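You operate a simulated robot arm through the tools that you are given. There is no shell and no other tool. Be economical: measure what you need, move in short steps, check, and stop when the job is done.

You are at the controls of a simulated two-armed robot. One attempt, no reset.

TASK
Test the cream insulation length in the cell at the level on its tag.
Fine: seat it on the saddle, shut the guard, set the level, hold the test key at least three seconds, then switch the level off; leave it charged under the shut guard.

Only the result counts: the job must be done as asked and must still hold three seconds after the hand-in. Knocking over, shifting, dropping, spilling or breaking anything else fails it.

THE ROBOT
Two 7-joint arms with two-finger parallel grippers on one trunk, on a base that drives. Base frame: it is fixed to the floor where the robot stands at the start and does not move with it; the origin is under the middle of the robot, x ahead of it, y to its left, z up; the surface under the hand at the start is at about z = 760. Readings come in mm, degrees, newtons and seconds.
The left shoulder is at the start at [50, 187, 1085], the right one opposite. With the tool pointing down near the work surface each hand reaches from about 100 to 660 mm from the robot's upright axis, wherever it stands, measured 20 degrees to its own side. Places, roughly: cell guard [400, 500, 900]; test key [500, 1200, 800]; test level switch [500, 1300, 800]. Payload 3.43 kg a hand.
The TCP of each hand is the grasp point between the finger pads, 30 mm short of the fingertips. In the tool frame z runs along the fingers and y along their closing line. The gripper opens to 94 mm. The fingers are 28 mm wide and 10 mm thick; the gripper's body (50 by 96 mm) begins 55 mm behind the TCP.
Orientation is told as [roll, pitch, yaw] about the base's x, y, z axes, in that order, counted from this pose: with the fingers straight down and closing along the base's y, the tool's x points along the base's -x, its y along +y and its z along -z.

THE INTERFACE
- The arms move only by the tool nudge_tool. It takes "left_steps", "right_steps" or both (then of equal length, played together; a hand with none holds still); each is one flat list of numbers, 6 for each row, row after row: the shift along the base's x, y, z in units of 50 mm (1.0 is 50 mm), then the turn, a rotation vector about the base's x, y, z in units of 4 degrees (1.0 is 4 degrees). In form: [tx, ty, tz, wx, wy, wz, tx, ty, tz, wx, wy, wz, ...]. A call has 1 to 12 rows; each row shifts and turns the commanded pose from where the row before left it. "left_fingers" and "right_fingers" are, for a hand that has rows, the gripper command, from -1 (shut) to 1 (fully open), values between in proportion, set as the call begins (left out, the last holds). A call with a number of a shift or a turn outside -1 to 1 is refused whole. Each row takes 0.2 s and may step no farther than 50 mm and 8.6 degrees from the row before; otherwise, or with a gripper value out of range, the whole call is refused. A pose out of reach is approached as far as the arm can. The call stops where the force on the tool passes 40 N (or 10 N more than at its start, if that is more) or the arm is blocked; 0.2 s more then pass. Each finger travels about 153 mm/s and halts on what it meets, pressing with about 20 N; the grip force reading is that of the motor and also rises with nothing between the fingers. The clock runs only during rows and for 0.2 s after the last one: add rows that do not move to give the fingers time. It gives the time, the measured TCP pose, the force on the tool (base axes), the opening and the grip force at its end, in the units of the frame above (readings bear some noise), with the torque about the TCP (base axes, N m) and any sound that the robot's microphone picked up, and new pictures: "views" is both (left out), scene, wrist or none (wrist: the cameras of the hands that moved).
- Cameras (640 x 400 px; columns grow to the right, rows downward): "scene" is now at [138.8, 24.1, 1239.6]; the picture's right is [0.32, -0.95, 0.00], its down [-0.60, -0.20, -0.78] and it looks along [0.74, 0.25, -0.63] (base axes); focal length 214 px, centre (320, 200). "left" rides on the left gripper at [76, -14, -102] in its tool frame; the picture's right is [0.18, 0.98, 0.00], its down [-0.75, 0.14, -0.64] and it looks along [-0.63, 0.12, 0.77] (tool axes); focal length 243 px, centre (320, 200). "right" rides on the right gripper at [76, 14, -102] in its tool frame; the picture's right is [-0.18, 0.98, 0.00], its down [-0.75, -0.14, -0.64] and it looks along [-0.63, -0.12, 0.77] (tool axes); focal length 243 px, centre (320, 200). There is no depth. A picture from a camera that has moved, and an enlarged one, comes with that camera's place and axes in the base frame and with its lens.
- lift_body(by): slides the trunk up (or, below 0, down) by that many mm; the arms and the scene camera ride with it, the base frame stays. It gives what a move gives, with no picture.
- steer(legs): drives the robot by 1 to 6 legs, each [ahead, left, turn to the left] in mm, mm and degrees, along the robot's own axes; the way and the turn of a leg run together, so that a leg with both is an arc; at most 1500 mm and 180 degrees a leg. The arms and the cameras ride along, it lands a little off, and it stops where it bumps. It gives what a move gives, and a new picture of the scene camera.
- head_to(pan, tilt): turns the head with the scene camera to pan (to the left, within 80 degrees either way) and tilt (down, from -29 to 69), counted from straight ahead of the robot. It gives what a move gives, and a new picture of the scene camera.
- close_up(camera, box): a new picture of the part [left, top, right, bottom] of that camera's present view, enlarged. It takes no simulated time.
- hand_in(): hands the job in; it is judged then, once.

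Work in short steps. Places have to be worked out from the pictures, the camera data and where the tool is seen: move nearer, look again, correct. Check each grasp and each placing, and mend what went wrong. You have 120 turns and 260 pictures in all, those below and enlarged ones among them. Open the grippers and draw the arms clear of the work before you hand the job in, unless the task says otherwise; then end with one line.

The tools are called after "Request:" as a command line: name --argument value ..., lists and objects as JSON in quotes. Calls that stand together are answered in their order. nudge_tool: Moves the arms, as the interface text tells. Its arguments: {"type":"object","properties":{"left_steps":{"type":"array","items":{"type":"number"}},"left_fingers":{"type":"number"},"right_steps":{"type":"array","items":{"type":"number"}},"right_fingers":{"type":"number"},"views":{"type":"string","enum":["both","scene","wrist","none"]}},"required":[]} The other tools are called the same way: lift_body (by) slides the trunk up or down; steer (legs) drives the base; head_to (pan, tilt) turns the head that bears the scene camera; close_up (camera, box) takes an enlarged picture of a part of a camera's view; hand_in () hands the job in.

At the start:

```text
time_s: 0.0
left_eef_pos: [269.5, 410.3, 1100.6]
left_tcp_rot: [0.0, 0.0, 0.0]
left_wrist_force: [1.0, 0.5, -0.2]
left_torque: [-0.01, 0.03, 0.0]
left_grip_width: 94.3
left_gripper_force: 0.0
right_eef_pos: [374.0, -316.9, 1066.3]
right_tcp_rot: [-0.2, -0.2, -62.5]
right_wrist_force: [-0.1, -0.8, 0.6]
right_torque: [0.01, 0.0, 0.02]
right_grip_width: 94.1
right_gripper_force: 0.0
trunk travel left (down, up): [-300.0, 132.0]
robot x, y, heading: [-3.9, -0.4, 0.1]
head pan, tilt: [18.5, 38.9]
```

scene: 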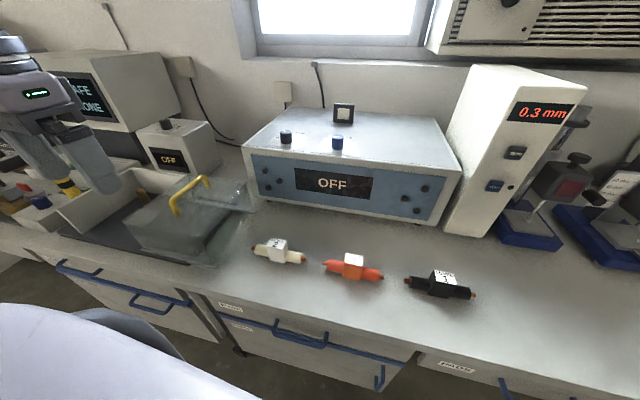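
right: 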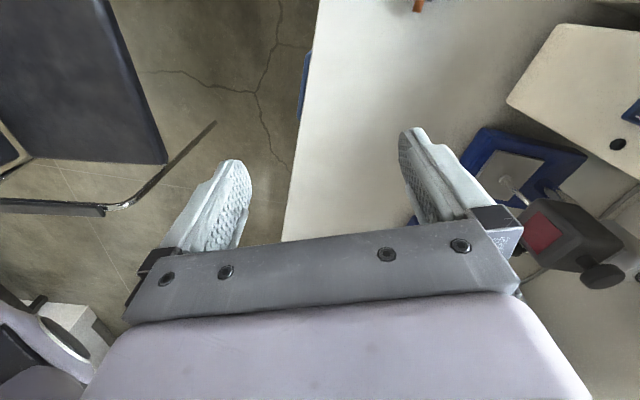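
left: 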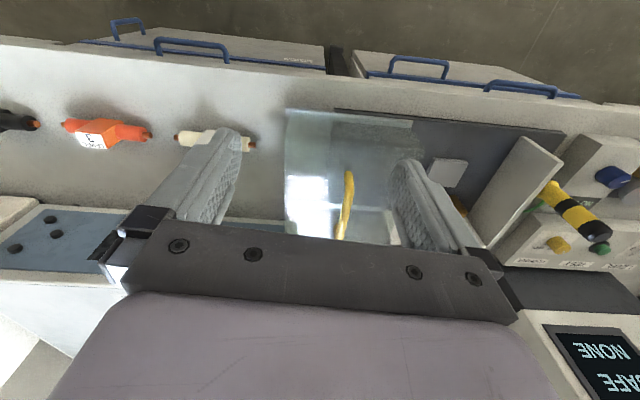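

I see the cream, orange and black lengths on the bench and the cell guard to their left. I take close-ups of the tag and the cell, and use the head to view left.

Request:
close_up --camera "scene" --box '[235, 220, 395, 300]'

Request:
head_to --pan 60 --tilt 35

```text
4.00 times, centred on (315, 260) of scene
camera zoom: at [138.8, 24.1, 1239.6], right [0.32, -0.95, 0.0], down [-0.6, -0.2, -0.78], along [0.74, 0.25, -0.63], focal length 858 px, centre (340, -40)
```

zoom: 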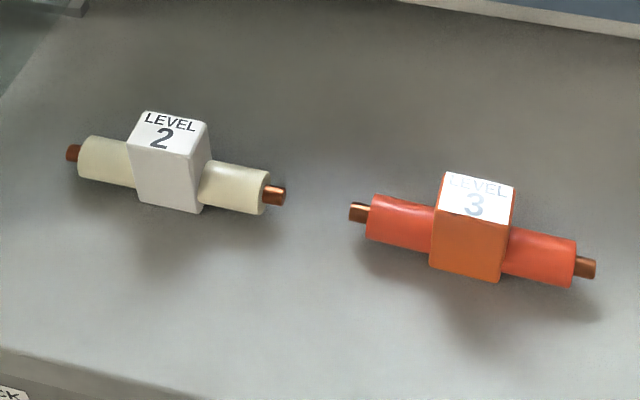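

```text
time_s: 1.1
left_eef_pos: [269.2, 411.4, 1100.1]
left_tcp_rot: [0.0, -0.1, 0.0]
left_wrist_force: [0.1, -0.1, 0.0]
left_torque: [0.0, -0.03, -0.01]
left_grip_width: 94.0
left_gripper_force: 0.2
right_eef_pos: [374.6, -316.9, 1066.2]
right_tcp_rot: [-0.1, -0.2, -62.5]
right_wrist_force: [-0.7, -0.2, 1.0]
right_torque: [-0.02, 0.01, -0.02]
right_grip_width: 94.3
right_gripper_force: 0.1
trunk travel left (down, up): [-300.0, 132.0]
robot x, y, heading: [-2.0, 4.4, 0.0]
head pan, tilt: [60.0, 35.0]
camera scene: at [101.6, 73.1, 1245.5], right [0.87, -0.5, 0.0], down [-0.29, -0.5, -0.82], along [0.41, 0.71, -0.57], focal length 214 px, centre (320, 200)
```

scene: 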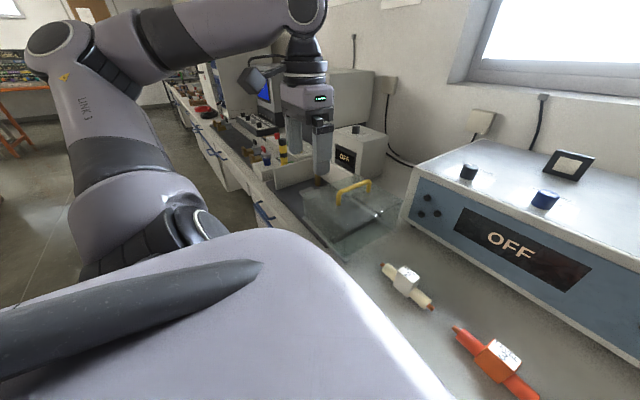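

Level 2. Now a closer look at the cell and the area beyond.

Request:
close_up --camera "scene" --box '[160, 80, 420, 280]'

Request:
close_up --camera "left" --box '[160, 80, 640, 380]'

```text
2.00 times, centred on (290, 180) of scene
camera zoom: at [101.6, 73.1, 1245.5], right [0.87, -0.5, 0.0], down [-0.29, -0.5, -0.82], along [0.41, 0.71, -0.57], focal length 429 px, centre (380, 240)
```

zoom: 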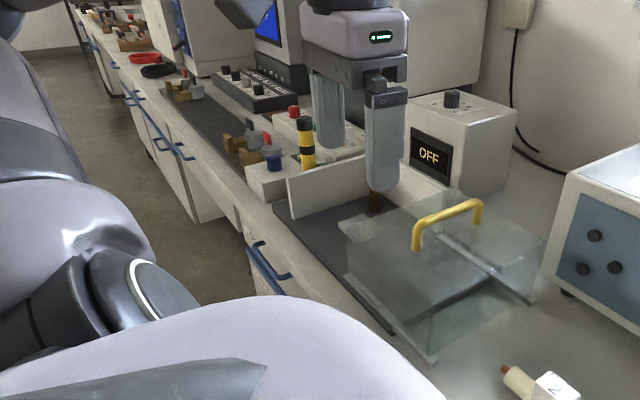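

```text
1.33 times, centred on (400, 230) of left
camera zoom: at [191.7, 397.5, 1202.2], right [-0.18, 0.98, 0.0], down [0.75, 0.14, 0.64], along [0.63, 0.12, -0.77], focal length 324 px, centre (213, 160)
```

zoom: 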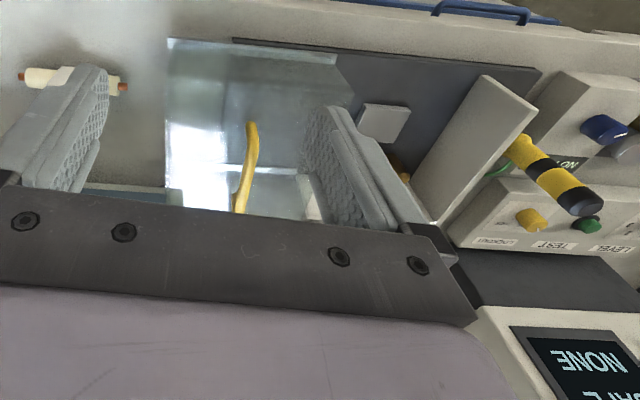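

The level is 2. The saddle looks to be near (410, 700) with the guard parked to its right; I drive left to view the cell and the controls with the arm high.

Request:
steer --legs '[[0, 500, 0]]'

Request:
head_to --pan 10 --tilt 50

```text
time_s: 5.8
left_eef_pos: [270.5, 893.3, 1100.3]
left_tcp_rot: [0.1, 0.1, -0.5]
left_wrist_force: [-1.2, -0.1, 0.3]
left_torque: [-0.01, 0.04, -0.01]
left_grip_width: 94.1
left_gripper_force: 0.1
right_eef_pos: [367.6, 163.4, 1066.1]
right_tcp_rot: [-0.1, -0.1, -63.1]
right_wrist_force: [0.5, -0.8, 0.2]
right_torque: [-0.01, 0.0, 0.02]
right_grip_width: 94.1
right_gripper_force: 0.1
trunk travel left (down, up): [-300.0, 132.0]
robot x, y, heading: [-3.1, 483.3, -0.3]
head pan, tilt: [60.0, 35.0]
stopped in leg 1: the robot was blocked; the commanded pose is now the measured one
camera scene: at [98.9, 556.4, 1245.5], right [0.86, -0.51, 0.0], down [-0.29, -0.49, -0.82], along [0.42, 0.71, -0.57], focal length 214 px, centre (320, 200)
```

scene: 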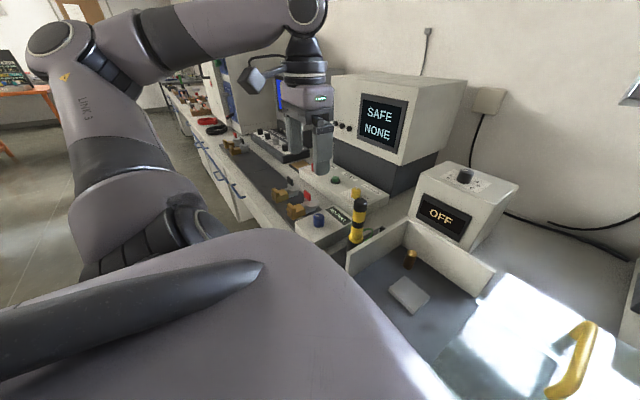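

```text
time_s: 7.0
left_eef_pos: [269.3, 893.3, 1100.9]
left_tcp_rot: [0.1, 0.1, -0.5]
left_wrist_force: [-0.3, -1.4, 0.6]
left_torque: [0.0, -0.02, -0.02]
left_grip_width: 94.1
left_gripper_force: 0.1
right_eef_pos: [368.1, 164.3, 1067.1]
right_tcp_rot: [-0.1, -0.2, -63.0]
right_wrist_force: [-0.3, -0.1, 0.6]
right_torque: [-0.01, -0.03, -0.03]
right_grip_width: 94.0
right_gripper_force: 0.1
trunk travel left (down, up): [-300.0, 132.0]
robot x, y, heading: [-4.2, 482.6, -0.4]
head pan, tilt: [10.0, 50.0]
camera scene: at [130.3, 493.6, 1223.8], right [0.17, -0.99, 0.0], down [-0.76, -0.13, -0.64], along [0.63, 0.11, -0.77], focal length 214 px, centre (320, 200)
```

scene: 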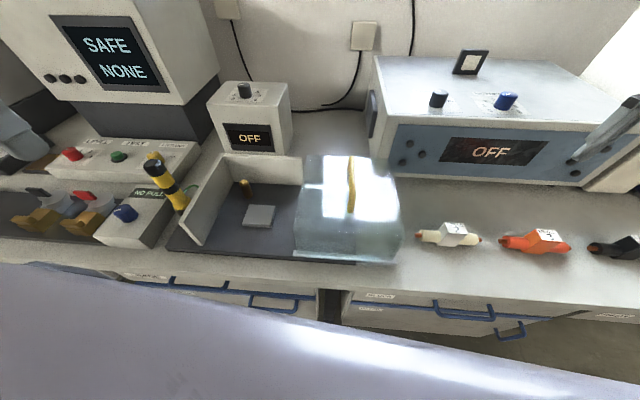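

The drive stopped as blocked at y≈483. I zoom on the controls and look to the left/down for whatever blocked the base.

Request:
close_up --camera "scene" --box '[0, 60, 320, 260]'

Request:
close_up --camera "scene" --box '[160, 130, 420, 280]'

Request:
head_to --pan 75 --tilt 60

```text
2.00 times, centred on (160, 160) of scene
camera zoom: at [130.3, 493.6, 1223.8], right [0.17, -0.99, 0.0], down [-0.76, -0.13, -0.64], along [0.63, 0.11, -0.77], focal length 429 px, centre (640, 280)
```

zoom: 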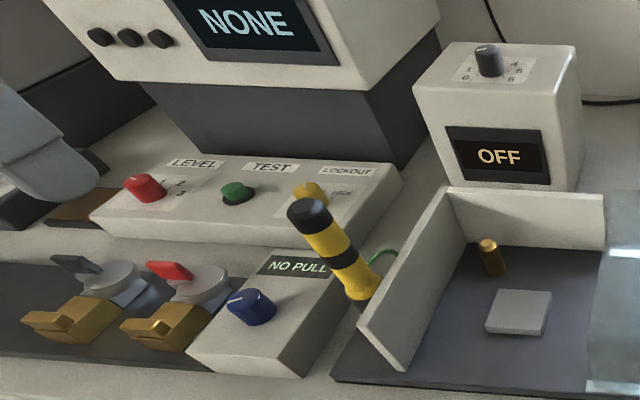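

```text
2.46 times, centred on (290, 205) of scene
camera zoom: at [130.3, 493.6, 1223.8], right [0.17, -0.99, 0.0], down [-0.76, -0.13, -0.64], along [0.63, 0.11, -0.77], focal length 528 px, centre (394, 188)
```

zoom: 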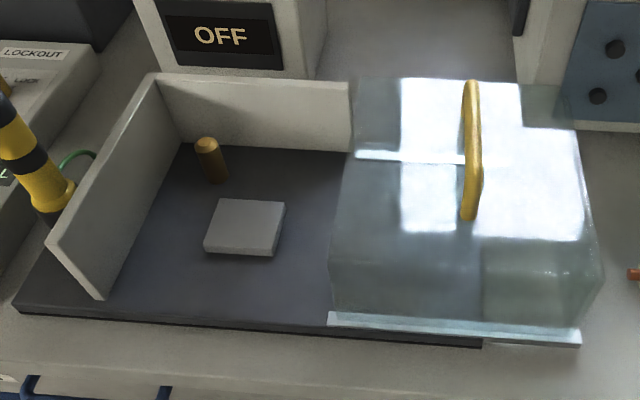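

```text
time_s: 8.3
left_eef_pos: [269.2, 892.7, 1099.5]
left_tcp_rot: [0.1, -0.1, -0.4]
left_wrist_force: [0.0, -0.8, 0.3]
left_torque: [-0.03, -0.02, -0.02]
left_grip_width: 94.0
left_gripper_force: 0.1
right_eef_pos: [368.5, 164.5, 1066.0]
right_tcp_rot: [0.0, -0.2, -63.0]
right_wrist_force: [-0.4, -0.6, -0.5]
right_torque: [0.02, -0.01, -0.01]
right_grip_width: 94.2
right_gripper_force: 0.0
trunk travel left (down, up): [-300.0, 132.0]
robot x, y, heading: [-3.8, 482.3, -0.4]
head pan, tilt: [75.0, 60.0]
camera scene: at [72.2, 545.1, 1211.2], right [0.96, -0.27, 0.0], down [-0.23, -0.83, -0.5], along [0.13, 0.48, -0.87], focal length 214 px, centre (320, 200)
```

scene: 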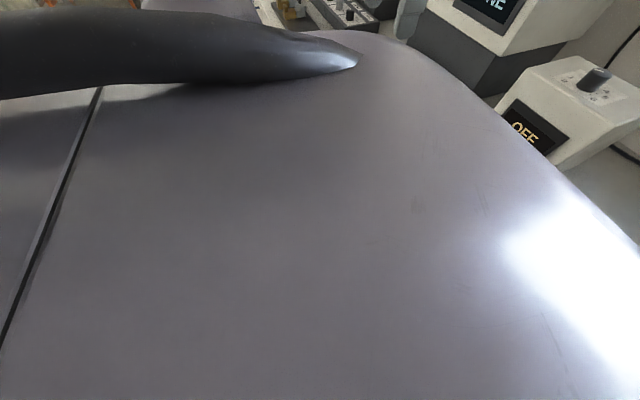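

The base blocker isn't visible, but from here the right hand can reach both the cream length (≈427,234) and the saddle (≈422,703). I bring the right hand over the cream length, yawed to close along x.

Request:
nudge_tool --right_steps '[0.17, 0.2, -0.28, 0, 0, -0.96, 0.17, 0.2, -0.28, 0, 0, -0.96, 0.17, 0.2, -0.28, 0, 0, -0.96, 0.17, 0.2, -0.28, 0, 0, -0.96, 0.17, 0.2, -0.28, 0, 0, -0.96, 0.17, 0.2, -0.28, 0, 0, -0.96, 0.18, 0.2, -0.28, 0, 0, -0.96]' --right_fingers 1 --views "wrist"

Request:
head_to --pan -15 --tilt 50

```text
time_s: 9.9
left_eef_pos: [269.8, 893.3, 1100.5]
left_tcp_rot: [0.0, 0.0, -0.5]
left_wrist_force: [-0.9, 0.3, -0.3]
left_torque: [0.03, 0.01, 0.01]
left_grip_width: 94.0
left_gripper_force: 0.0
right_eef_pos: [430.0, 234.1, 967.5]
right_tcp_rot: [-0.1, -0.2, -90.1]
right_wrist_force: [-0.1, 0.2, -0.7]
right_torque: [-0.04, -0.01, -0.03]
right_grip_width: 94.0
right_gripper_force: 0.1
trunk travel left (down, up): [-300.0, 132.0]
robot x, y, heading: [-7.1, 487.0, -0.5]
head pan, tilt: [75.0, 60.0]
camera right: at [443.8, 309.1, 1070.5], right [0.98, -0.18, 0.0], down [-0.14, -0.75, 0.65], along [-0.12, -0.63, -0.76], focal length 243 px, centre (320, 200)
```

right: 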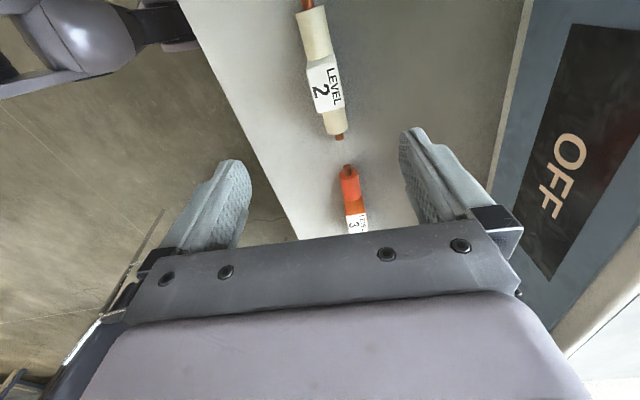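

```text
time_s: 11.6
left_eef_pos: [269.5, 893.3, 1100.8]
left_tcp_rot: [0.1, 0.0, -0.5]
left_wrist_force: [-0.2, 0.0, -0.2]
left_torque: [-0.04, -0.01, 0.01]
left_grip_width: 94.0
left_gripper_force: 0.0
right_eef_pos: [429.4, 234.0, 967.5]
right_tcp_rot: [-0.1, -0.3, -90.0]
right_wrist_force: [0.1, -0.5, -1.0]
right_torque: [0.01, 0.02, 0.01]
right_grip_width: 93.8
right_gripper_force: 0.1
trunk travel left (down, up): [-300.0, 132.0]
robot x, y, heading: [-5.7, 484.9, -0.4]
head pan, tilt: [-15.0, 50.0]
camera scene: at [128.5, 460.3, 1223.8], right [-0.27, -0.96, 0.0], down [-0.74, 0.2, -0.64], along [0.62, -0.17, -0.77], focal length 214 px, centre (320, 200)
```

scene: 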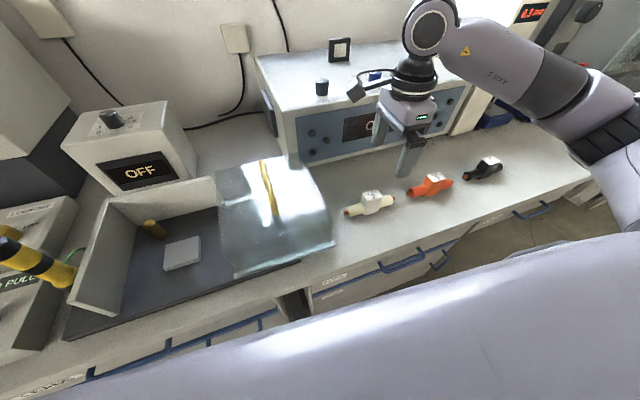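

The cream length's axis is about 6° off, centre ≈(432,236). I turn to yaw -84 and descend to z≈850, then check.

Request:
nudge_tool --right_steps '[0.02, 0.02, -0.6, 0, 0, 0.5, 0.02, 0.02, -0.6, 0, 0, 0.5, 0, 0, -0.6, 0, 0, 0.5, 0, 0, -0.55, 0, 0, 0]' --views "both"

Request:
close_up --camera "scene" --box '[310, 120, 470, 220]'

```text
time_s: 12.6
left_eef_pos: [268.7, 893.1, 1100.9]
left_tcp_rot: [0.1, -0.1, -0.5]
left_wrist_force: [0.0, -0.3, 0.0]
left_torque: [0.02, 0.01, -0.02]
left_grip_width: 93.7
left_gripper_force: 0.1
right_eef_pos: [430.5, 235.7, 850.3]
right_tcp_rot: [-0.1, -0.3, -84.0]
right_wrist_force: [-0.2, 0.2, -0.1]
right_torque: [0.02, 0.0, 0.03]
right_grip_width: 94.0
right_gripper_force: 0.0
trunk travel left (down, up): [-300.0, 132.0]
robot x, y, heading: [-6.3, 483.4, -0.6]
head pan, tilt: [-15.0, 50.0]
camera scene: at [128.6, 460.2, 1223.8], right [-0.27, -0.96, 0.0], down [-0.74, 0.21, -0.64], along [0.62, -0.17, -0.77], focal length 214 px, centre (320, 200)
camera right: at [436.4, 312.8, 952.7], right [1.0, -0.08, 0.0], down [-0.06, -0.76, 0.64], along [-0.05, -0.64, -0.76], focal length 243 px, centre (320, 200)
```

scene: 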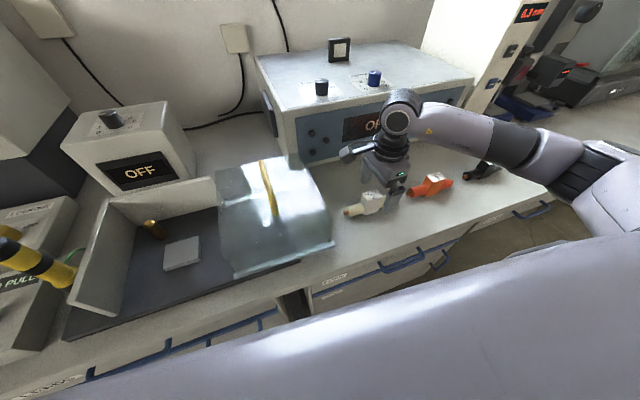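
right: 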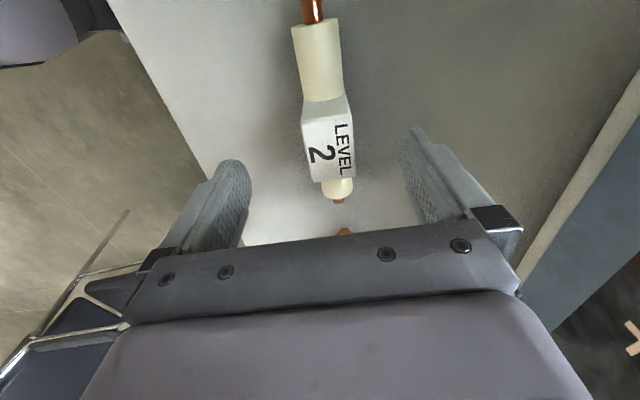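

```text
4.00 times, centred on (390, 170) of scene
camera zoom: at [128.6, 460.2, 1223.8], right [-0.27, -0.96, 0.0], down [-0.74, 0.21, -0.64], along [0.62, -0.17, -0.77], focal length 858 px, centre (40, 320)
```

zoom: 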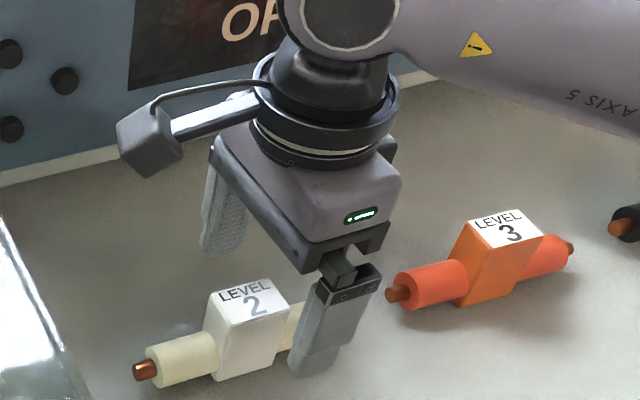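

Block centre reads ≈(436,238). I shift slightly, descend to z≈798 and close.

Request:
nudge_tool --right_steps '[0.08, 0.04, -0.35, 0, 0, 0, 0, 0, -0.35, 0, 0, 0, 0, 0, -0.34, 0, 0, 0]' --views "none"

Request:
nudge_tool --right_steps '[0, 0, 0, 0, 0, 0, 0, 0, 0, 0, 0, 0, 0, 0, 0, 0, 0, 0]' --right_fingers -1 --views "wrist"

Request:
close_up --camera "scene" --box '[310, 120, 470, 220]'

```text
time_s: 13.4
left_eef_pos: [269.1, 893.1, 1100.9]
left_tcp_rot: [0.1, 0.1, -0.4]
left_wrist_force: [0.1, 0.0, -0.3]
left_torque: [0.0, 0.05, -0.01]
left_grip_width: 94.1
left_gripper_force: 0.0
right_eef_pos: [435.0, 238.5, 796.6]
right_tcp_rot: [0.0, -0.2, -84.0]
right_wrist_force: [-0.4, 0.5, 0.3]
right_torque: [-0.03, -0.01, 0.0]
right_grip_width: 94.1
right_gripper_force: 0.1
trunk travel left (down, up): [-300.0, 132.0]
robot x, y, heading: [-5.2, 484.7, -0.4]
head pan, tilt: [-15.0, 50.0]
```

```text
time_s: 14.2
left_eef_pos: [269.1, 892.5, 1100.1]
left_tcp_rot: [0.1, 0.0, -0.5]
left_wrist_force: [0.5, 0.2, 0.4]
left_torque: [-0.03, -0.01, 0.02]
left_grip_width: 94.2
left_gripper_force: 0.0
right_eef_pos: [434.7, 239.9, 798.5]
right_tcp_rot: [-0.1, -0.2, -84.1]
right_wrist_force: [0.7, 0.4, 0.4]
right_torque: [0.01, -0.04, 0.01]
right_grip_width: 33.9
right_gripper_force: 20.1
trunk travel left (down, up): [-300.0, 132.0]
robot x, y, heading: [-1.8, 485.5, -0.6]
head pan, tilt: [-15.0, 50.0]
camera right: at [441.0, 315.0, 900.9], right [1.0, -0.08, 0.0], down [-0.06, -0.76, 0.65], along [-0.05, -0.64, -0.76], focal length 243 px, centre (320, 200)
```

right: 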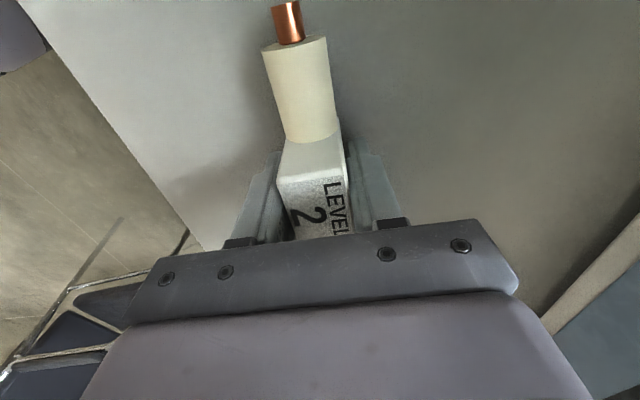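

```text
4.00 times, centred on (390, 170) of scene
camera zoom: at [128.5, 460.2, 1223.8], right [-0.27, -0.96, 0.0], down [-0.74, 0.21, -0.64], along [0.62, -0.17, -0.77], focal length 858 px, centre (40, 320)
```

zoom: 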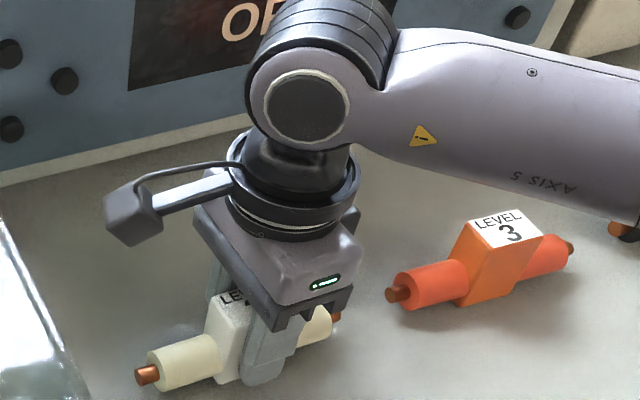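

Gripped (34 mm). I lift straight up to z≈1020 and check that it's held.

Request:
nudge_tool --right_steps '[0, 0, 0.4, 0, 0, 0, 0, 0, 0.8, 0, 0, 0, 0, 0, 0.8, 0, 0, -0.5, 0, 0, 0.8, 0, 0, -0.5, 0, 0, 0.8, 0, 0, -0.5, 0, 0, 0.8, 0, 0, 0]' --views "wrist"

Request:
head_to --pan 15 --tilt 50

```text
time_s: 15.6
left_eef_pos: [269.2, 892.4, 1099.9]
left_tcp_rot: [0.0, 0.0, -0.5]
left_wrist_force: [0.7, -0.7, -0.2]
left_torque: [0.0, -0.01, 0.01]
left_grip_width: 94.0
left_gripper_force: 0.0
right_eef_pos: [434.5, 238.9, 1018.5]
right_tcp_rot: [-0.1, -0.2, -90.0]
right_wrist_force: [-0.2, 1.0, 0.1]
right_torque: [-0.01, 0.02, -0.02]
right_grip_width: 0.0
right_gripper_force: 20.0
trunk travel left (down, up): [-300.0, 132.0]
robot x, y, heading: [-3.5, 484.2, -0.3]
head pan, tilt: [-15.0, 50.0]
camera right: at [448.3, 313.5, 1122.6], right [0.98, -0.18, 0.0], down [-0.14, -0.75, 0.65], along [-0.12, -0.63, -0.76], focal length 243 px, centre (320, 200)
```

right: 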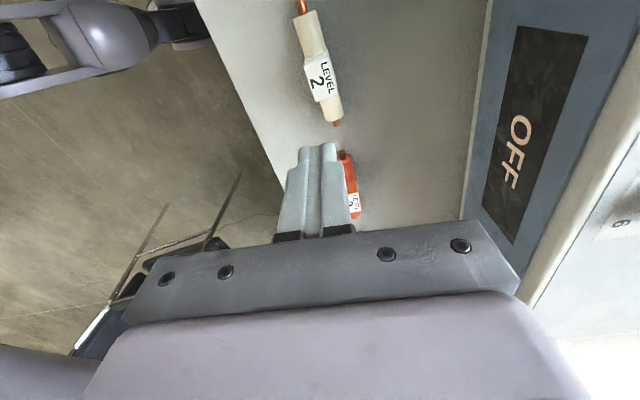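

```text
time_s: 16.5
left_eef_pos: [269.8, 892.8, 1100.6]
left_tcp_rot: [0.2, 0.1, -0.6]
left_wrist_force: [0.4, 0.1, 0.4]
left_torque: [0.02, -0.02, 0.01]
left_grip_width: 94.0
left_gripper_force: 0.0
right_eef_pos: [434.1, 238.8, 1018.1]
right_tcp_rot: [-0.1, -0.2, -90.1]
right_wrist_force: [-0.4, 0.0, 0.3]
right_torque: [-0.02, 0.01, 0.01]
right_grip_width: 0.0
right_gripper_force: 20.3
trunk travel left (down, up): [-300.0, 132.0]
robot x, y, heading: [-4.2, 483.6, -0.5]
head pan, tilt: [15.0, 50.0]
camera scene: at [128.9, 500.0, 1223.8], right [0.25, -0.97, 0.0], down [-0.74, -0.19, -0.64], along [0.62, 0.16, -0.77], focal length 214 px, centre (320, 200)
```

scene: 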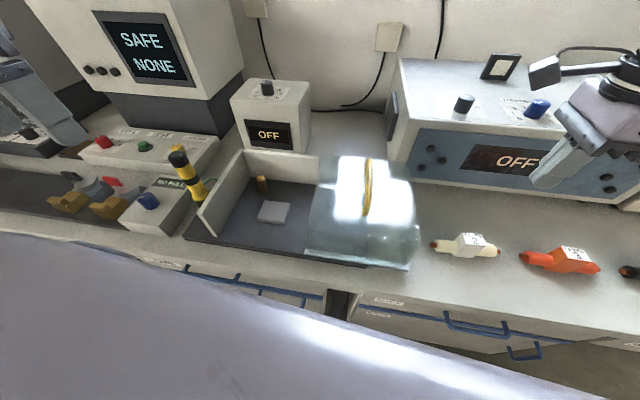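

The piece slipped out and stayed on the bench (axis ≈8° off, centre ≈(435,241)). I retry with better yaw, slightly lower grip and slower lift.

Request:
nudge_tool --right_steps '[0, 0, -0.8, 0, 0, 0.6, 0, 0, -0.8, 0, 0, 0.6, 0, 0, -0.8, 0, 0, 0.6, 0, 0, -0.8, 0, 0, 0, 0, 0, -0.4, 0, 0, 0]' --right_fingers 1 --views "wrist"

Request:
close_up --camera "right" --box '[220, 0, 420, 240]'

```text
time_s: 17.7
left_eef_pos: [270.1, 892.0, 1100.2]
left_tcp_rot: [0.1, 0.0, -0.5]
left_wrist_force: [-0.4, 0.4, 0.5]
left_torque: [0.01, -0.02, 0.01]
left_grip_width: 94.2
left_gripper_force: 0.0
right_eef_pos: [434.7, 238.3, 838.8]
right_tcp_rot: [-0.1, -0.2, -82.7]
right_wrist_force: [-0.1, -0.1, -1.0]
right_torque: [-0.02, -0.02, -0.02]
right_grip_width: 93.7
right_gripper_force: 0.0
trunk travel left (down, up): [-300.0, 132.0]
robot x, y, heading: [-2.5, 487.8, -0.6]
head pan, tilt: [15.0, 50.0]
camera right: at [438.9, 314.7, 941.3], right [1.0, -0.06, 0.0], down [-0.04, -0.76, 0.65], along [-0.04, -0.64, -0.76], focal length 243 px, centre (320, 200)
```

right: 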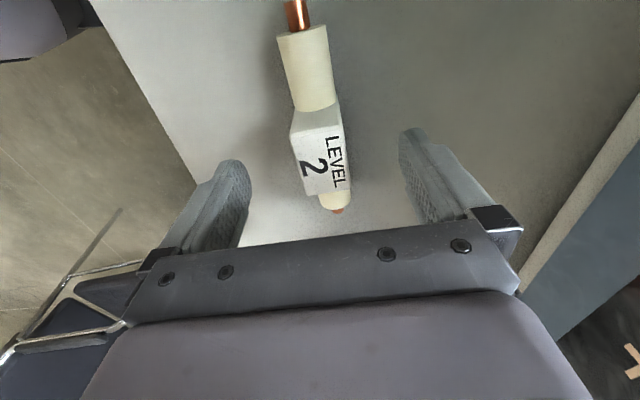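

```text
1.67 times, centred on (320, 120) of right
camera zoom: at [438.9, 314.7, 941.3], right [1.0, -0.06, 0.0], down [-0.04, -0.76, 0.65], along [-0.04, -0.64, -0.76], focal length 404 px, centre (320, 333)
```

zoom: 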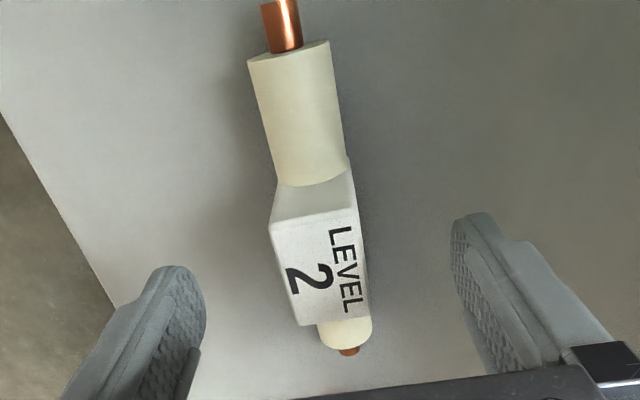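

Alignment now matches (yaw −82.7, centre ≈(436,240)). I descend to z≈794, close with time to settle.

Request:
nudge_tool --right_steps '[0.02, 0.03, -0.45, 0, 0, 0, 0, 0, -0.42, 0, 0, 0, 0, 0, 0, 0, 0, 0]' --views "none"

Request:
nudge_tool --right_steps '[0, 0, 0, 0, 0, 0, 0, 0, 0, 0, 0, 0, 0, 0, 0, 0, 0, 0, 0, 0, 0, 0, 0, 0, 0, 0, 0, 0, 0, 0]' --right_fingers -1 --views "none"

Request:
nudge_tool --right_steps '[0, 0, 0.05, 0, 0, 0, 0, 0, 0.1, 0, 0, 0, 0, 0, 0.1, 0, 0, 0, 0, 0, 0.1, 0, 0, 0]' --views "both"

```text
time_s: 18.5
left_eef_pos: [268.2, 892.3, 1102.0]
left_tcp_rot: [0.2, -0.1, -0.5]
left_wrist_force: [0.4, 0.4, 0.0]
left_torque: [0.02, 0.0, -0.02]
left_grip_width: 93.9
left_gripper_force: 0.0
right_eef_pos: [436.0, 240.5, 795.6]
right_tcp_rot: [0.0, -0.3, -82.8]
right_wrist_force: [-0.5, 0.2, 0.5]
right_torque: [0.02, 0.01, -0.01]
right_grip_width: 94.0
right_gripper_force: 0.0
trunk travel left (down, up): [-300.0, 132.0]
robot x, y, heading: [0.1, 486.6, -0.4]
head pan, tilt: [15.0, 50.0]
```

```text
time_s: 19.7
left_eef_pos: [269.0, 893.3, 1100.6]
left_tcp_rot: [0.1, 0.0, -0.5]
left_wrist_force: [0.3, 0.1, -0.3]
left_torque: [-0.01, -0.01, 0.0]
left_grip_width: 94.0
left_gripper_force: 0.1
right_eef_pos: [435.3, 239.3, 794.9]
right_tcp_rot: [-0.1, -0.2, -82.8]
right_wrist_force: [0.8, -0.3, 0.2]
right_torque: [0.01, 0.02, -0.01]
right_grip_width: 34.1
right_gripper_force: 19.7
trunk travel left (down, up): [-300.0, 132.0]
robot x, y, heading: [-5.0, 484.9, -0.6]
head pan, tilt: [15.0, 50.0]
```

```text
time_s: 20.7
left_eef_pos: [270.0, 892.9, 1100.6]
left_tcp_rot: [0.1, 0.0, -0.4]
left_wrist_force: [-0.7, 0.3, 0.3]
left_torque: [-0.03, 0.03, 0.03]
left_grip_width: 94.4
left_gripper_force: 0.2
right_eef_pos: [436.0, 240.3, 812.6]
right_tcp_rot: [-0.1, -0.2, -82.8]
right_wrist_force: [0.6, -0.1, -1.7]
right_torque: [0.03, 0.03, 0.0]
right_grip_width: 34.3
right_gripper_force: 19.8
trunk travel left (down, up): [-300.0, 132.0]
robot x, y, heading: [-5.6, 480.0, -0.6]
head pan, tilt: [15.0, 50.0]
camera scene: at [129.0, 500.1, 1223.8], right [0.25, -0.97, 0.0], down [-0.74, -0.19, -0.64], along [0.62, 0.16, -0.77], focal length 214 px, centre (320, 200)
camera right: at [440.0, 315.9, 915.6], right [1.0, -0.06, 0.0], down [-0.04, -0.76, 0.65], along [-0.04, -0.64, -0.76], focal length 243 px, centre (320, 200)
```

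scene: 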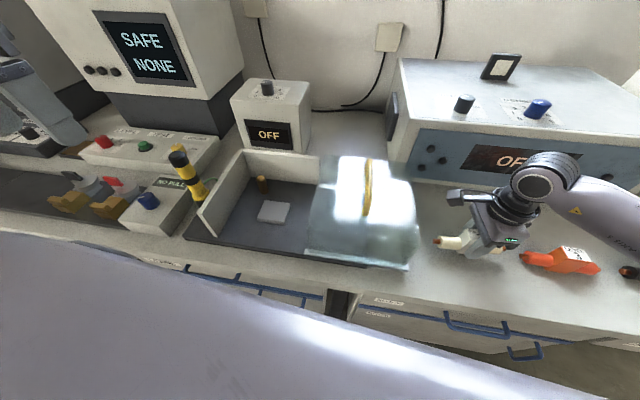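
right: 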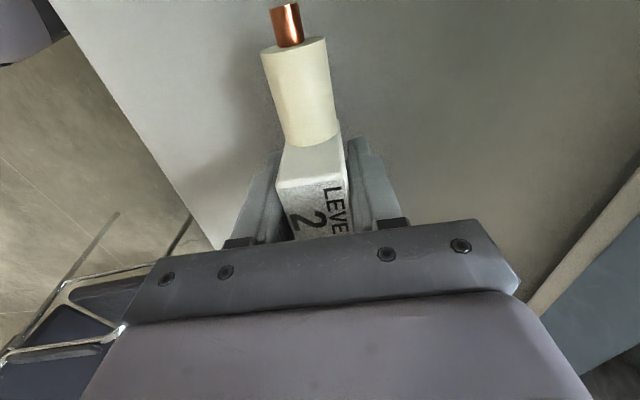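

It's lifting (≈1.7 N weight). I continue slowly upward.

Request:
nudge_tool --right_steps '[0, 0, 0.1, 0, 0, 0, 0, 0, 0.15, 0, 0, 0, 0, 0, 0.2, 0, 0, 0, 0, 0, 0.25, 0, 0, 0, 0, 0, 0.3, 0, 0, 0, 0, 0, 0.3, 0, 0, 0, 0, 0, 0.3, 0, 0, 0, 0, 0, 0.3, 0, 0, 0, 0, 0, 0.3, 0, 0, 0, 0, 0, 0.3, 0, 0, 0, 0, 0, 0.25, 0, 0, 0, 0, 0, 0.15, 0, 0, 0]' --views "wrist"

```text
time_s: 23.3
left_eef_pos: [269.4, 893.9, 1099.8]
left_tcp_rot: [0.1, 0.1, -0.5]
left_wrist_force: [-0.5, 0.7, 0.0]
left_torque: [-0.03, -0.02, -0.02]
left_grip_width: 93.7
left_gripper_force: 0.0
right_eef_pos: [435.0, 238.7, 958.9]
right_tcp_rot: [-0.1, -0.2, -82.8]
right_wrist_force: [-0.3, -0.2, -1.5]
right_torque: [0.02, -0.04, 0.01]
right_grip_width: 33.9
right_gripper_force: 20.0
trunk travel left (down, up): [-300.0, 132.0]
robot x, y, heading: [-0.9, 486.0, -0.6]
head pan, tilt: [15.0, 50.0]
camera right: at [440.5, 316.3, 1061.0], right [1.0, -0.06, 0.0], down [-0.05, -0.76, 0.64], along [-0.04, -0.64, -0.76], focal length 243 px, centre (320, 200)
```

right: 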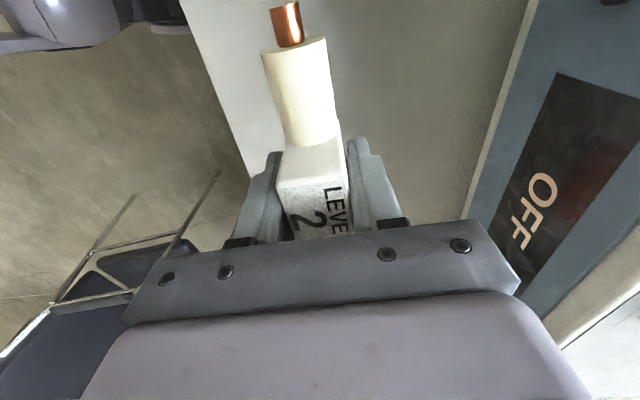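

Holding well. I raise a little more and travel left over the guard toward the saddle with ramps.

Request:
nudge_tool --right_steps '[0, 0.1, 0.2, 0, 0, 0, 0, 0.2, 0.3, 0, 0, -0.2, 0, 0.3, 0.3, 0, 0, -0.2, 0, 0.4, 0.2, 0, 0, -0.2, 0, 0.5, 0.1, 0, 0, -0.2, 0, 0.6, 0, 0, 0, -0.2, 0, 0.6, 0, 0, 0, -0.2, 0, 0.6, 0, 0, 0, -0.2, 0, 0.6, 0, 0, 0, -0.2, 0, 0.5, 0, 0, 0, -0.2, 0, 0.3, 0, 0, 0, 0, 0, 0.2, 0, 0, 0, 0]' --views "scene"

```text
time_s: 25.9
left_eef_pos: [269.3, 893.1, 1099.4]
left_tcp_rot: [0.0, 0.0, -0.5]
left_wrist_force: [0.1, 0.2, -0.1]
left_torque: [0.01, 0.01, 0.02]
left_grip_width: 93.8
left_gripper_force: 0.1
right_eef_pos: [435.9, 485.9, 1013.4]
right_tcp_rot: [-0.1, -0.1, -90.0]
right_wrist_force: [-0.5, 0.0, -1.3]
right_torque: [0.0, 0.02, 0.0]
right_grip_width: 33.9
right_gripper_force: 19.9
trunk travel left (down, up): [-300.0, 132.0]
robot x, y, heading: [-5.5, 485.4, -0.2]
head pan, tilt: [15.0, 50.0]
camera scene: at [129.0, 500.2, 1223.8], right [0.25, -0.97, 0.0], down [-0.74, -0.19, -0.64], along [0.62, 0.16, -0.77], focal length 214 px, centre (320, 200)
```

scene: 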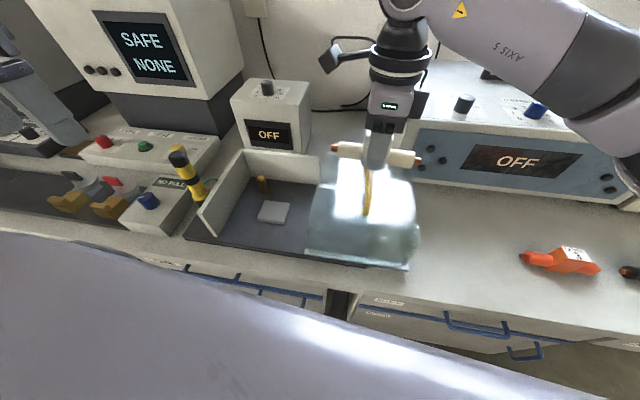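

Good. I continue to y≈700, then look with the wrist camera.

Request:
nudge_tool --right_steps '[0, 0.2, 0, 0, 0, 0, -0.03, 0.4, 0, 0, 0, 0, -0.03, 0.5, 0, 0, 0, 0, -0.04, 0.6, 0, 0, 0, 0, -0.04, 0.6, 0, 0, 0, 0, -0.04, 0.6, 0, 0, 0, 0, -0.04, 0.6, 0, 0, 0, 0, -0.04, 0.4, 0, 0, 0, 0, -0.02, 0.3, 0, 0, 0, 0, 0, 0.1, 0, 0, 0, 0]' --views "both"

Request:
close_up --camera "scene" --box '[180, 100, 340, 280]'

```text
time_s: 28.1
left_eef_pos: [269.4, 892.5, 1101.0]
left_tcp_rot: [0.0, 0.0, -0.5]
left_wrist_force: [1.0, -0.4, 0.1]
left_torque: [0.03, 0.0, 0.01]
left_grip_width: 93.7
left_gripper_force: 0.1
right_eef_pos: [444.5, 603.5, 1015.1]
right_tcp_rot: [-0.3, 0.4, -92.7]
right_wrist_force: [-0.1, 0.1, -1.4]
right_torque: [0.0, 0.01, 0.02]
right_grip_width: 34.2
right_gripper_force: 19.9
right hand out of reach, approached as far as the arm can: row 6, 7, 8, 9, 10
trunk travel left (down, up): [-300.0, 132.0]
robot x, y, heading: [-4.4, 485.6, -0.4]
head pan, tilt: [15.0, 50.0]
camera scene: at [129.0, 500.1, 1223.8], right [0.25, -0.97, 0.0], down [-0.74, -0.19, -0.64], along [0.62, 0.16, -0.77], focal length 214 px, centre (320, 200)
camera right: at [462.9, 675.3, 1119.3], right [0.97, -0.23, -0.01], down [-0.17, -0.75, 0.64], along [-0.15, -0.62, -0.77], focal length 243 px, centre (320, 200)
```

scene: 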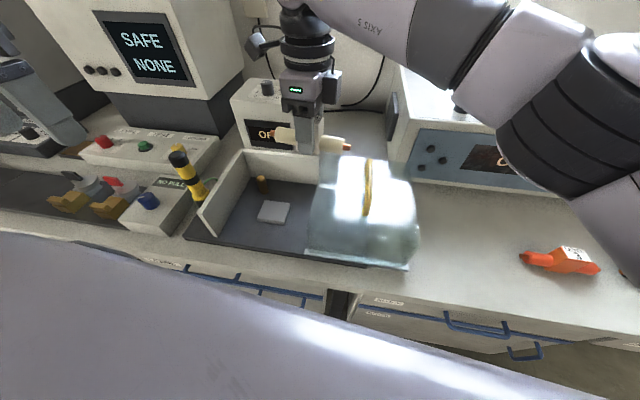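
right: 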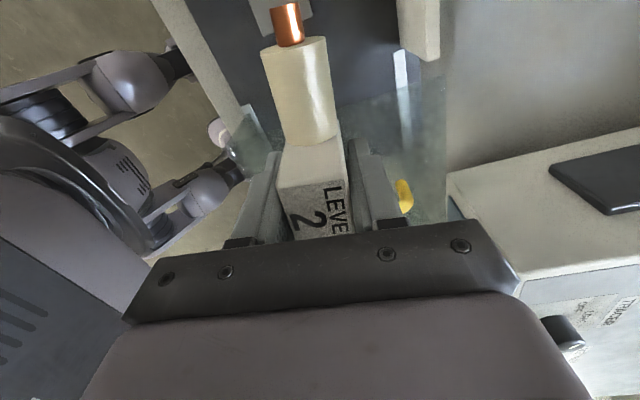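

```text
2.22 times, centred on (260, 190) of scene
camera zoom: at [129.0, 500.1, 1223.8], right [0.25, -0.97, 0.0], down [-0.74, -0.19, -0.64], along [0.62, 0.16, -0.77], focal length 477 px, centre (453, 222)
```

zoom: 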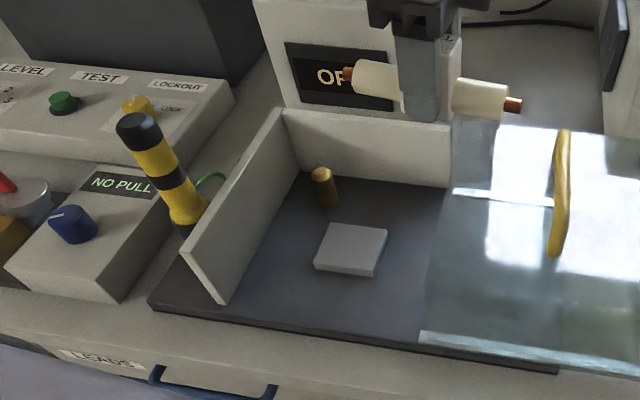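

The right arm can't reach the saddle from here, so the base must go further left. I look left for floor obstacles first.

Request:
head_to --pan 80 --tilt 25

Request:
close_up --camera "left" --box '[0, 0, 640, 400]'

```text
time_s: 29.5
left_eef_pos: [269.8, 892.1, 1100.8]
left_tcp_rot: [0.2, 0.1, -0.5]
left_wrist_force: [0.4, 0.2, 0.7]
left_torque: [-0.01, -0.01, 0.01]
left_grip_width: 93.9
left_gripper_force: 0.1
right_eef_pos: [444.8, 601.4, 1016.8]
right_tcp_rot: [-0.2, 0.5, -92.7]
right_wrist_force: [-0.4, 0.0, -1.9]
right_torque: [-0.03, 0.0, 0.02]
right_grip_width: 34.1
right_gripper_force: 19.6
trunk travel left (down, up): [-300.0, 132.0]
robot x, y, heading: [-1.5, 483.7, -0.4]
head pan, tilt: [80.0, 25.0]
camera scene: at [71.4, 571.5, 1261.2], right [0.98, -0.18, 0.0], down [-0.08, -0.42, -0.91], along [0.17, 0.89, -0.42], focal length 214 px, centre (320, 200)
```

scene: 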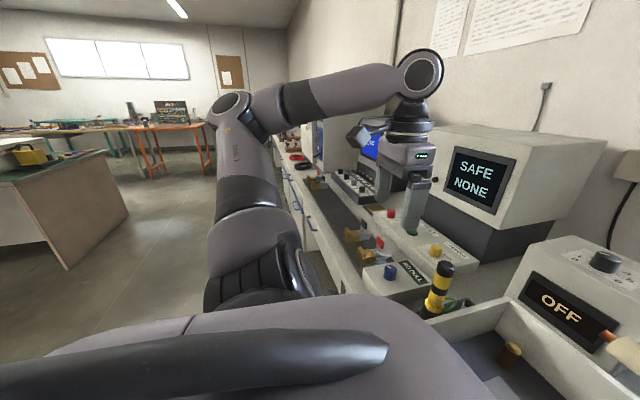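

```text
1.00 times, centred on (320, 200) of left (not enlarged: the box is as wide or as high as the picture)
camera zoom: at [192.2, 880.2, 1202.3], right [-0.18, 0.98, 0.0], down [0.75, 0.13, 0.64], along [0.63, 0.11, -0.77], focal length 243 px, centre (320, 200)
```

zoom: 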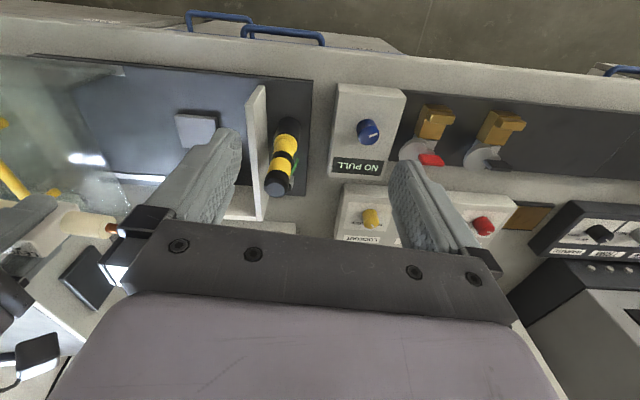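

The way left looks open. I back off 80 mm and move left 220 mm.

Request:
steer --legs '[[-80, 0, 0], [0, 220, 0]]'

```text
time_s: 32.7
left_eef_pos: [192.1, 1115.3, 1100.4]
left_tcp_rot: [0.0, 0.1, -0.4]
left_wrist_force: [0.0, 0.1, 0.0]
left_torque: [-0.01, -0.03, 0.01]
left_grip_width: 94.2
left_gripper_force: 0.1
right_eef_pos: [368.9, 824.0, 1017.1]
right_tcp_rot: [0.0, 0.3, -92.5]
right_wrist_force: [0.8, 0.7, -0.8]
right_torque: [0.01, -0.01, -0.02]
right_grip_width: 34.0
right_gripper_force: 19.9
trunk travel left (down, up): [-300.0, 132.0]
robot x, y, heading: [-81.6, 705.0, -0.1]
head pan, tilt: [80.0, 25.0]
camera scene: at [-6.0, 793.2, 1261.2], right [0.98, -0.18, 0.0], down [-0.08, -0.42, -0.91], along [0.16, 0.89, -0.42], focal length 214 px, centre (320, 200)
```

scene: 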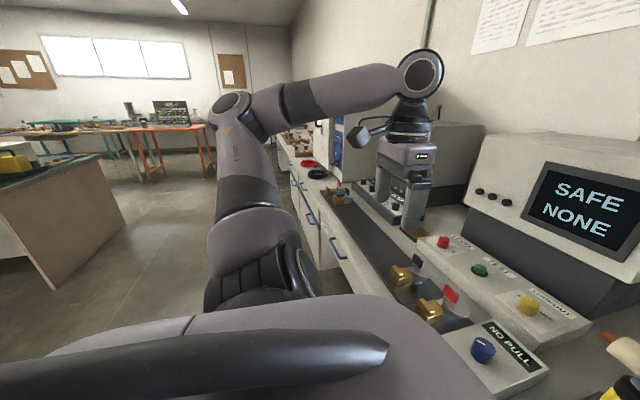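

The robot is at y=705 now. I move the right hand over the saddle (≈422,703), straightening yaw, and aim the head there.

Request:
nudge_tool --right_steps '[0.05, -0.15, 0, 0, 0, 0.1, 0.12, -0.3, 0, 0, 0, 0.1, 0.15, -0.4, 0, 0, 0, 0.1, 0.2, -0.5, 0, 0, 0, 0.1, 0.2, -0.5, 0, 0, 0, 0.1, 0.15, -0.3, 0, 0, 0, 0.1, 0.13, -0.2, 0, 0, 0, 0.03, 0.06, -0.05, 0, 0, 0, 0]' --views "none"

Request:
head_to --pan 0 --tilt 45

Request:
close_up --camera "scene" --box '[220, 120, 440, 280]'

Request:
close_up --camera "right" --box '[0, 0, 640, 400]'

```text
time_s: 34.5
left_eef_pos: [191.9, 1114.3, 1100.4]
left_tcp_rot: [0.2, 0.0, -0.5]
left_wrist_force: [0.0, 0.1, 0.0]
left_torque: [-0.02, 0.01, 0.0]
left_grip_width: 93.9
left_gripper_force: 0.0
right_eef_pos: [420.4, 702.8, 1016.1]
right_tcp_rot: [-0.1, 0.4, -90.1]
right_wrist_force: [0.4, -0.6, -1.1]
right_torque: [0.04, -0.03, 0.0]
right_grip_width: 34.3
right_gripper_force: 19.7
trunk travel left (down, up): [-300.0, 132.0]
robot x, y, heading: [-80.9, 707.1, -0.6]
head pan, tilt: [80.0, 25.0]
```

```text
time_s: 36.0
left_eef_pos: [190.4, 1113.9, 1099.8]
left_tcp_rot: [0.1, -0.1, -0.4]
left_wrist_force: [-1.0, 0.6, -0.1]
left_torque: [-0.02, -0.02, -0.02]
left_grip_width: 94.1
left_gripper_force: 0.0
right_eef_pos: [421.0, 702.7, 1017.5]
right_tcp_rot: [-0.1, 0.4, -90.0]
right_wrist_force: [-0.8, -0.2, -2.0]
right_torque: [0.02, -0.01, -0.01]
right_grip_width: 34.1
right_gripper_force: 20.3
trunk travel left (down, up): [-300.0, 132.0]
robot x, y, heading: [-79.6, 706.3, -0.5]
head pan, tilt: [0.0, 45.0]
camera scene: at [58.6, 701.7, 1230.7], right [-0.01, -1.0, 0.0], down [-0.71, 0.01, -0.71], along [0.71, -0.01, -0.71], focal length 214 px, centre (320, 200)
```

scene: 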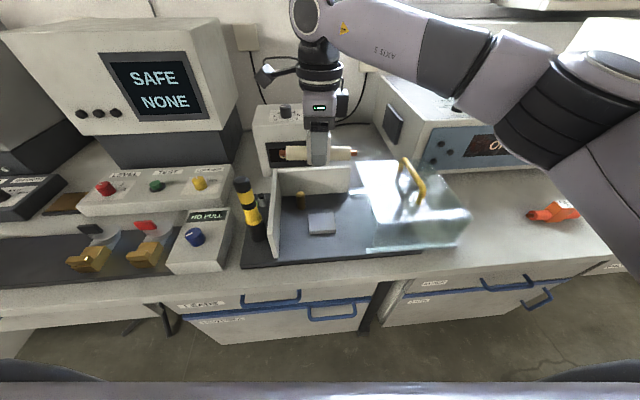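

```text
2.50 times, centred on (330, 200) of scene
camera zoom: at [58.6, 701.7, 1230.7], right [-0.01, -1.0, 0.0], down [-0.71, 0.01, -0.71], along [0.71, -0.01, -0.71], focal length 536 px, centre (295, 200)
```

zoom: 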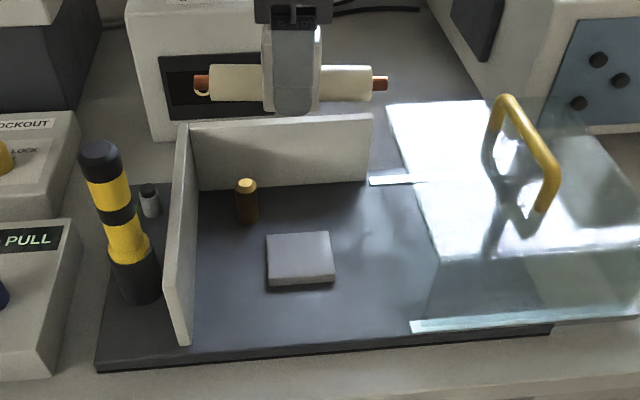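

```text
1.00 times, centred on (320, 200) of right (not enlarged: the box is as wide or as high as the picture)
camera zoom: at [435.3, 777.5, 1120.8], right [0.98, -0.19, 0.0], down [-0.14, -0.76, 0.64], along [-0.12, -0.63, -0.77], focal length 243 px, centre (320, 200)
```

zoom: 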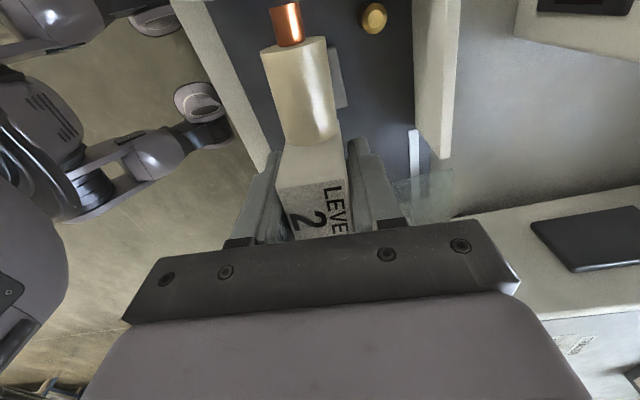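

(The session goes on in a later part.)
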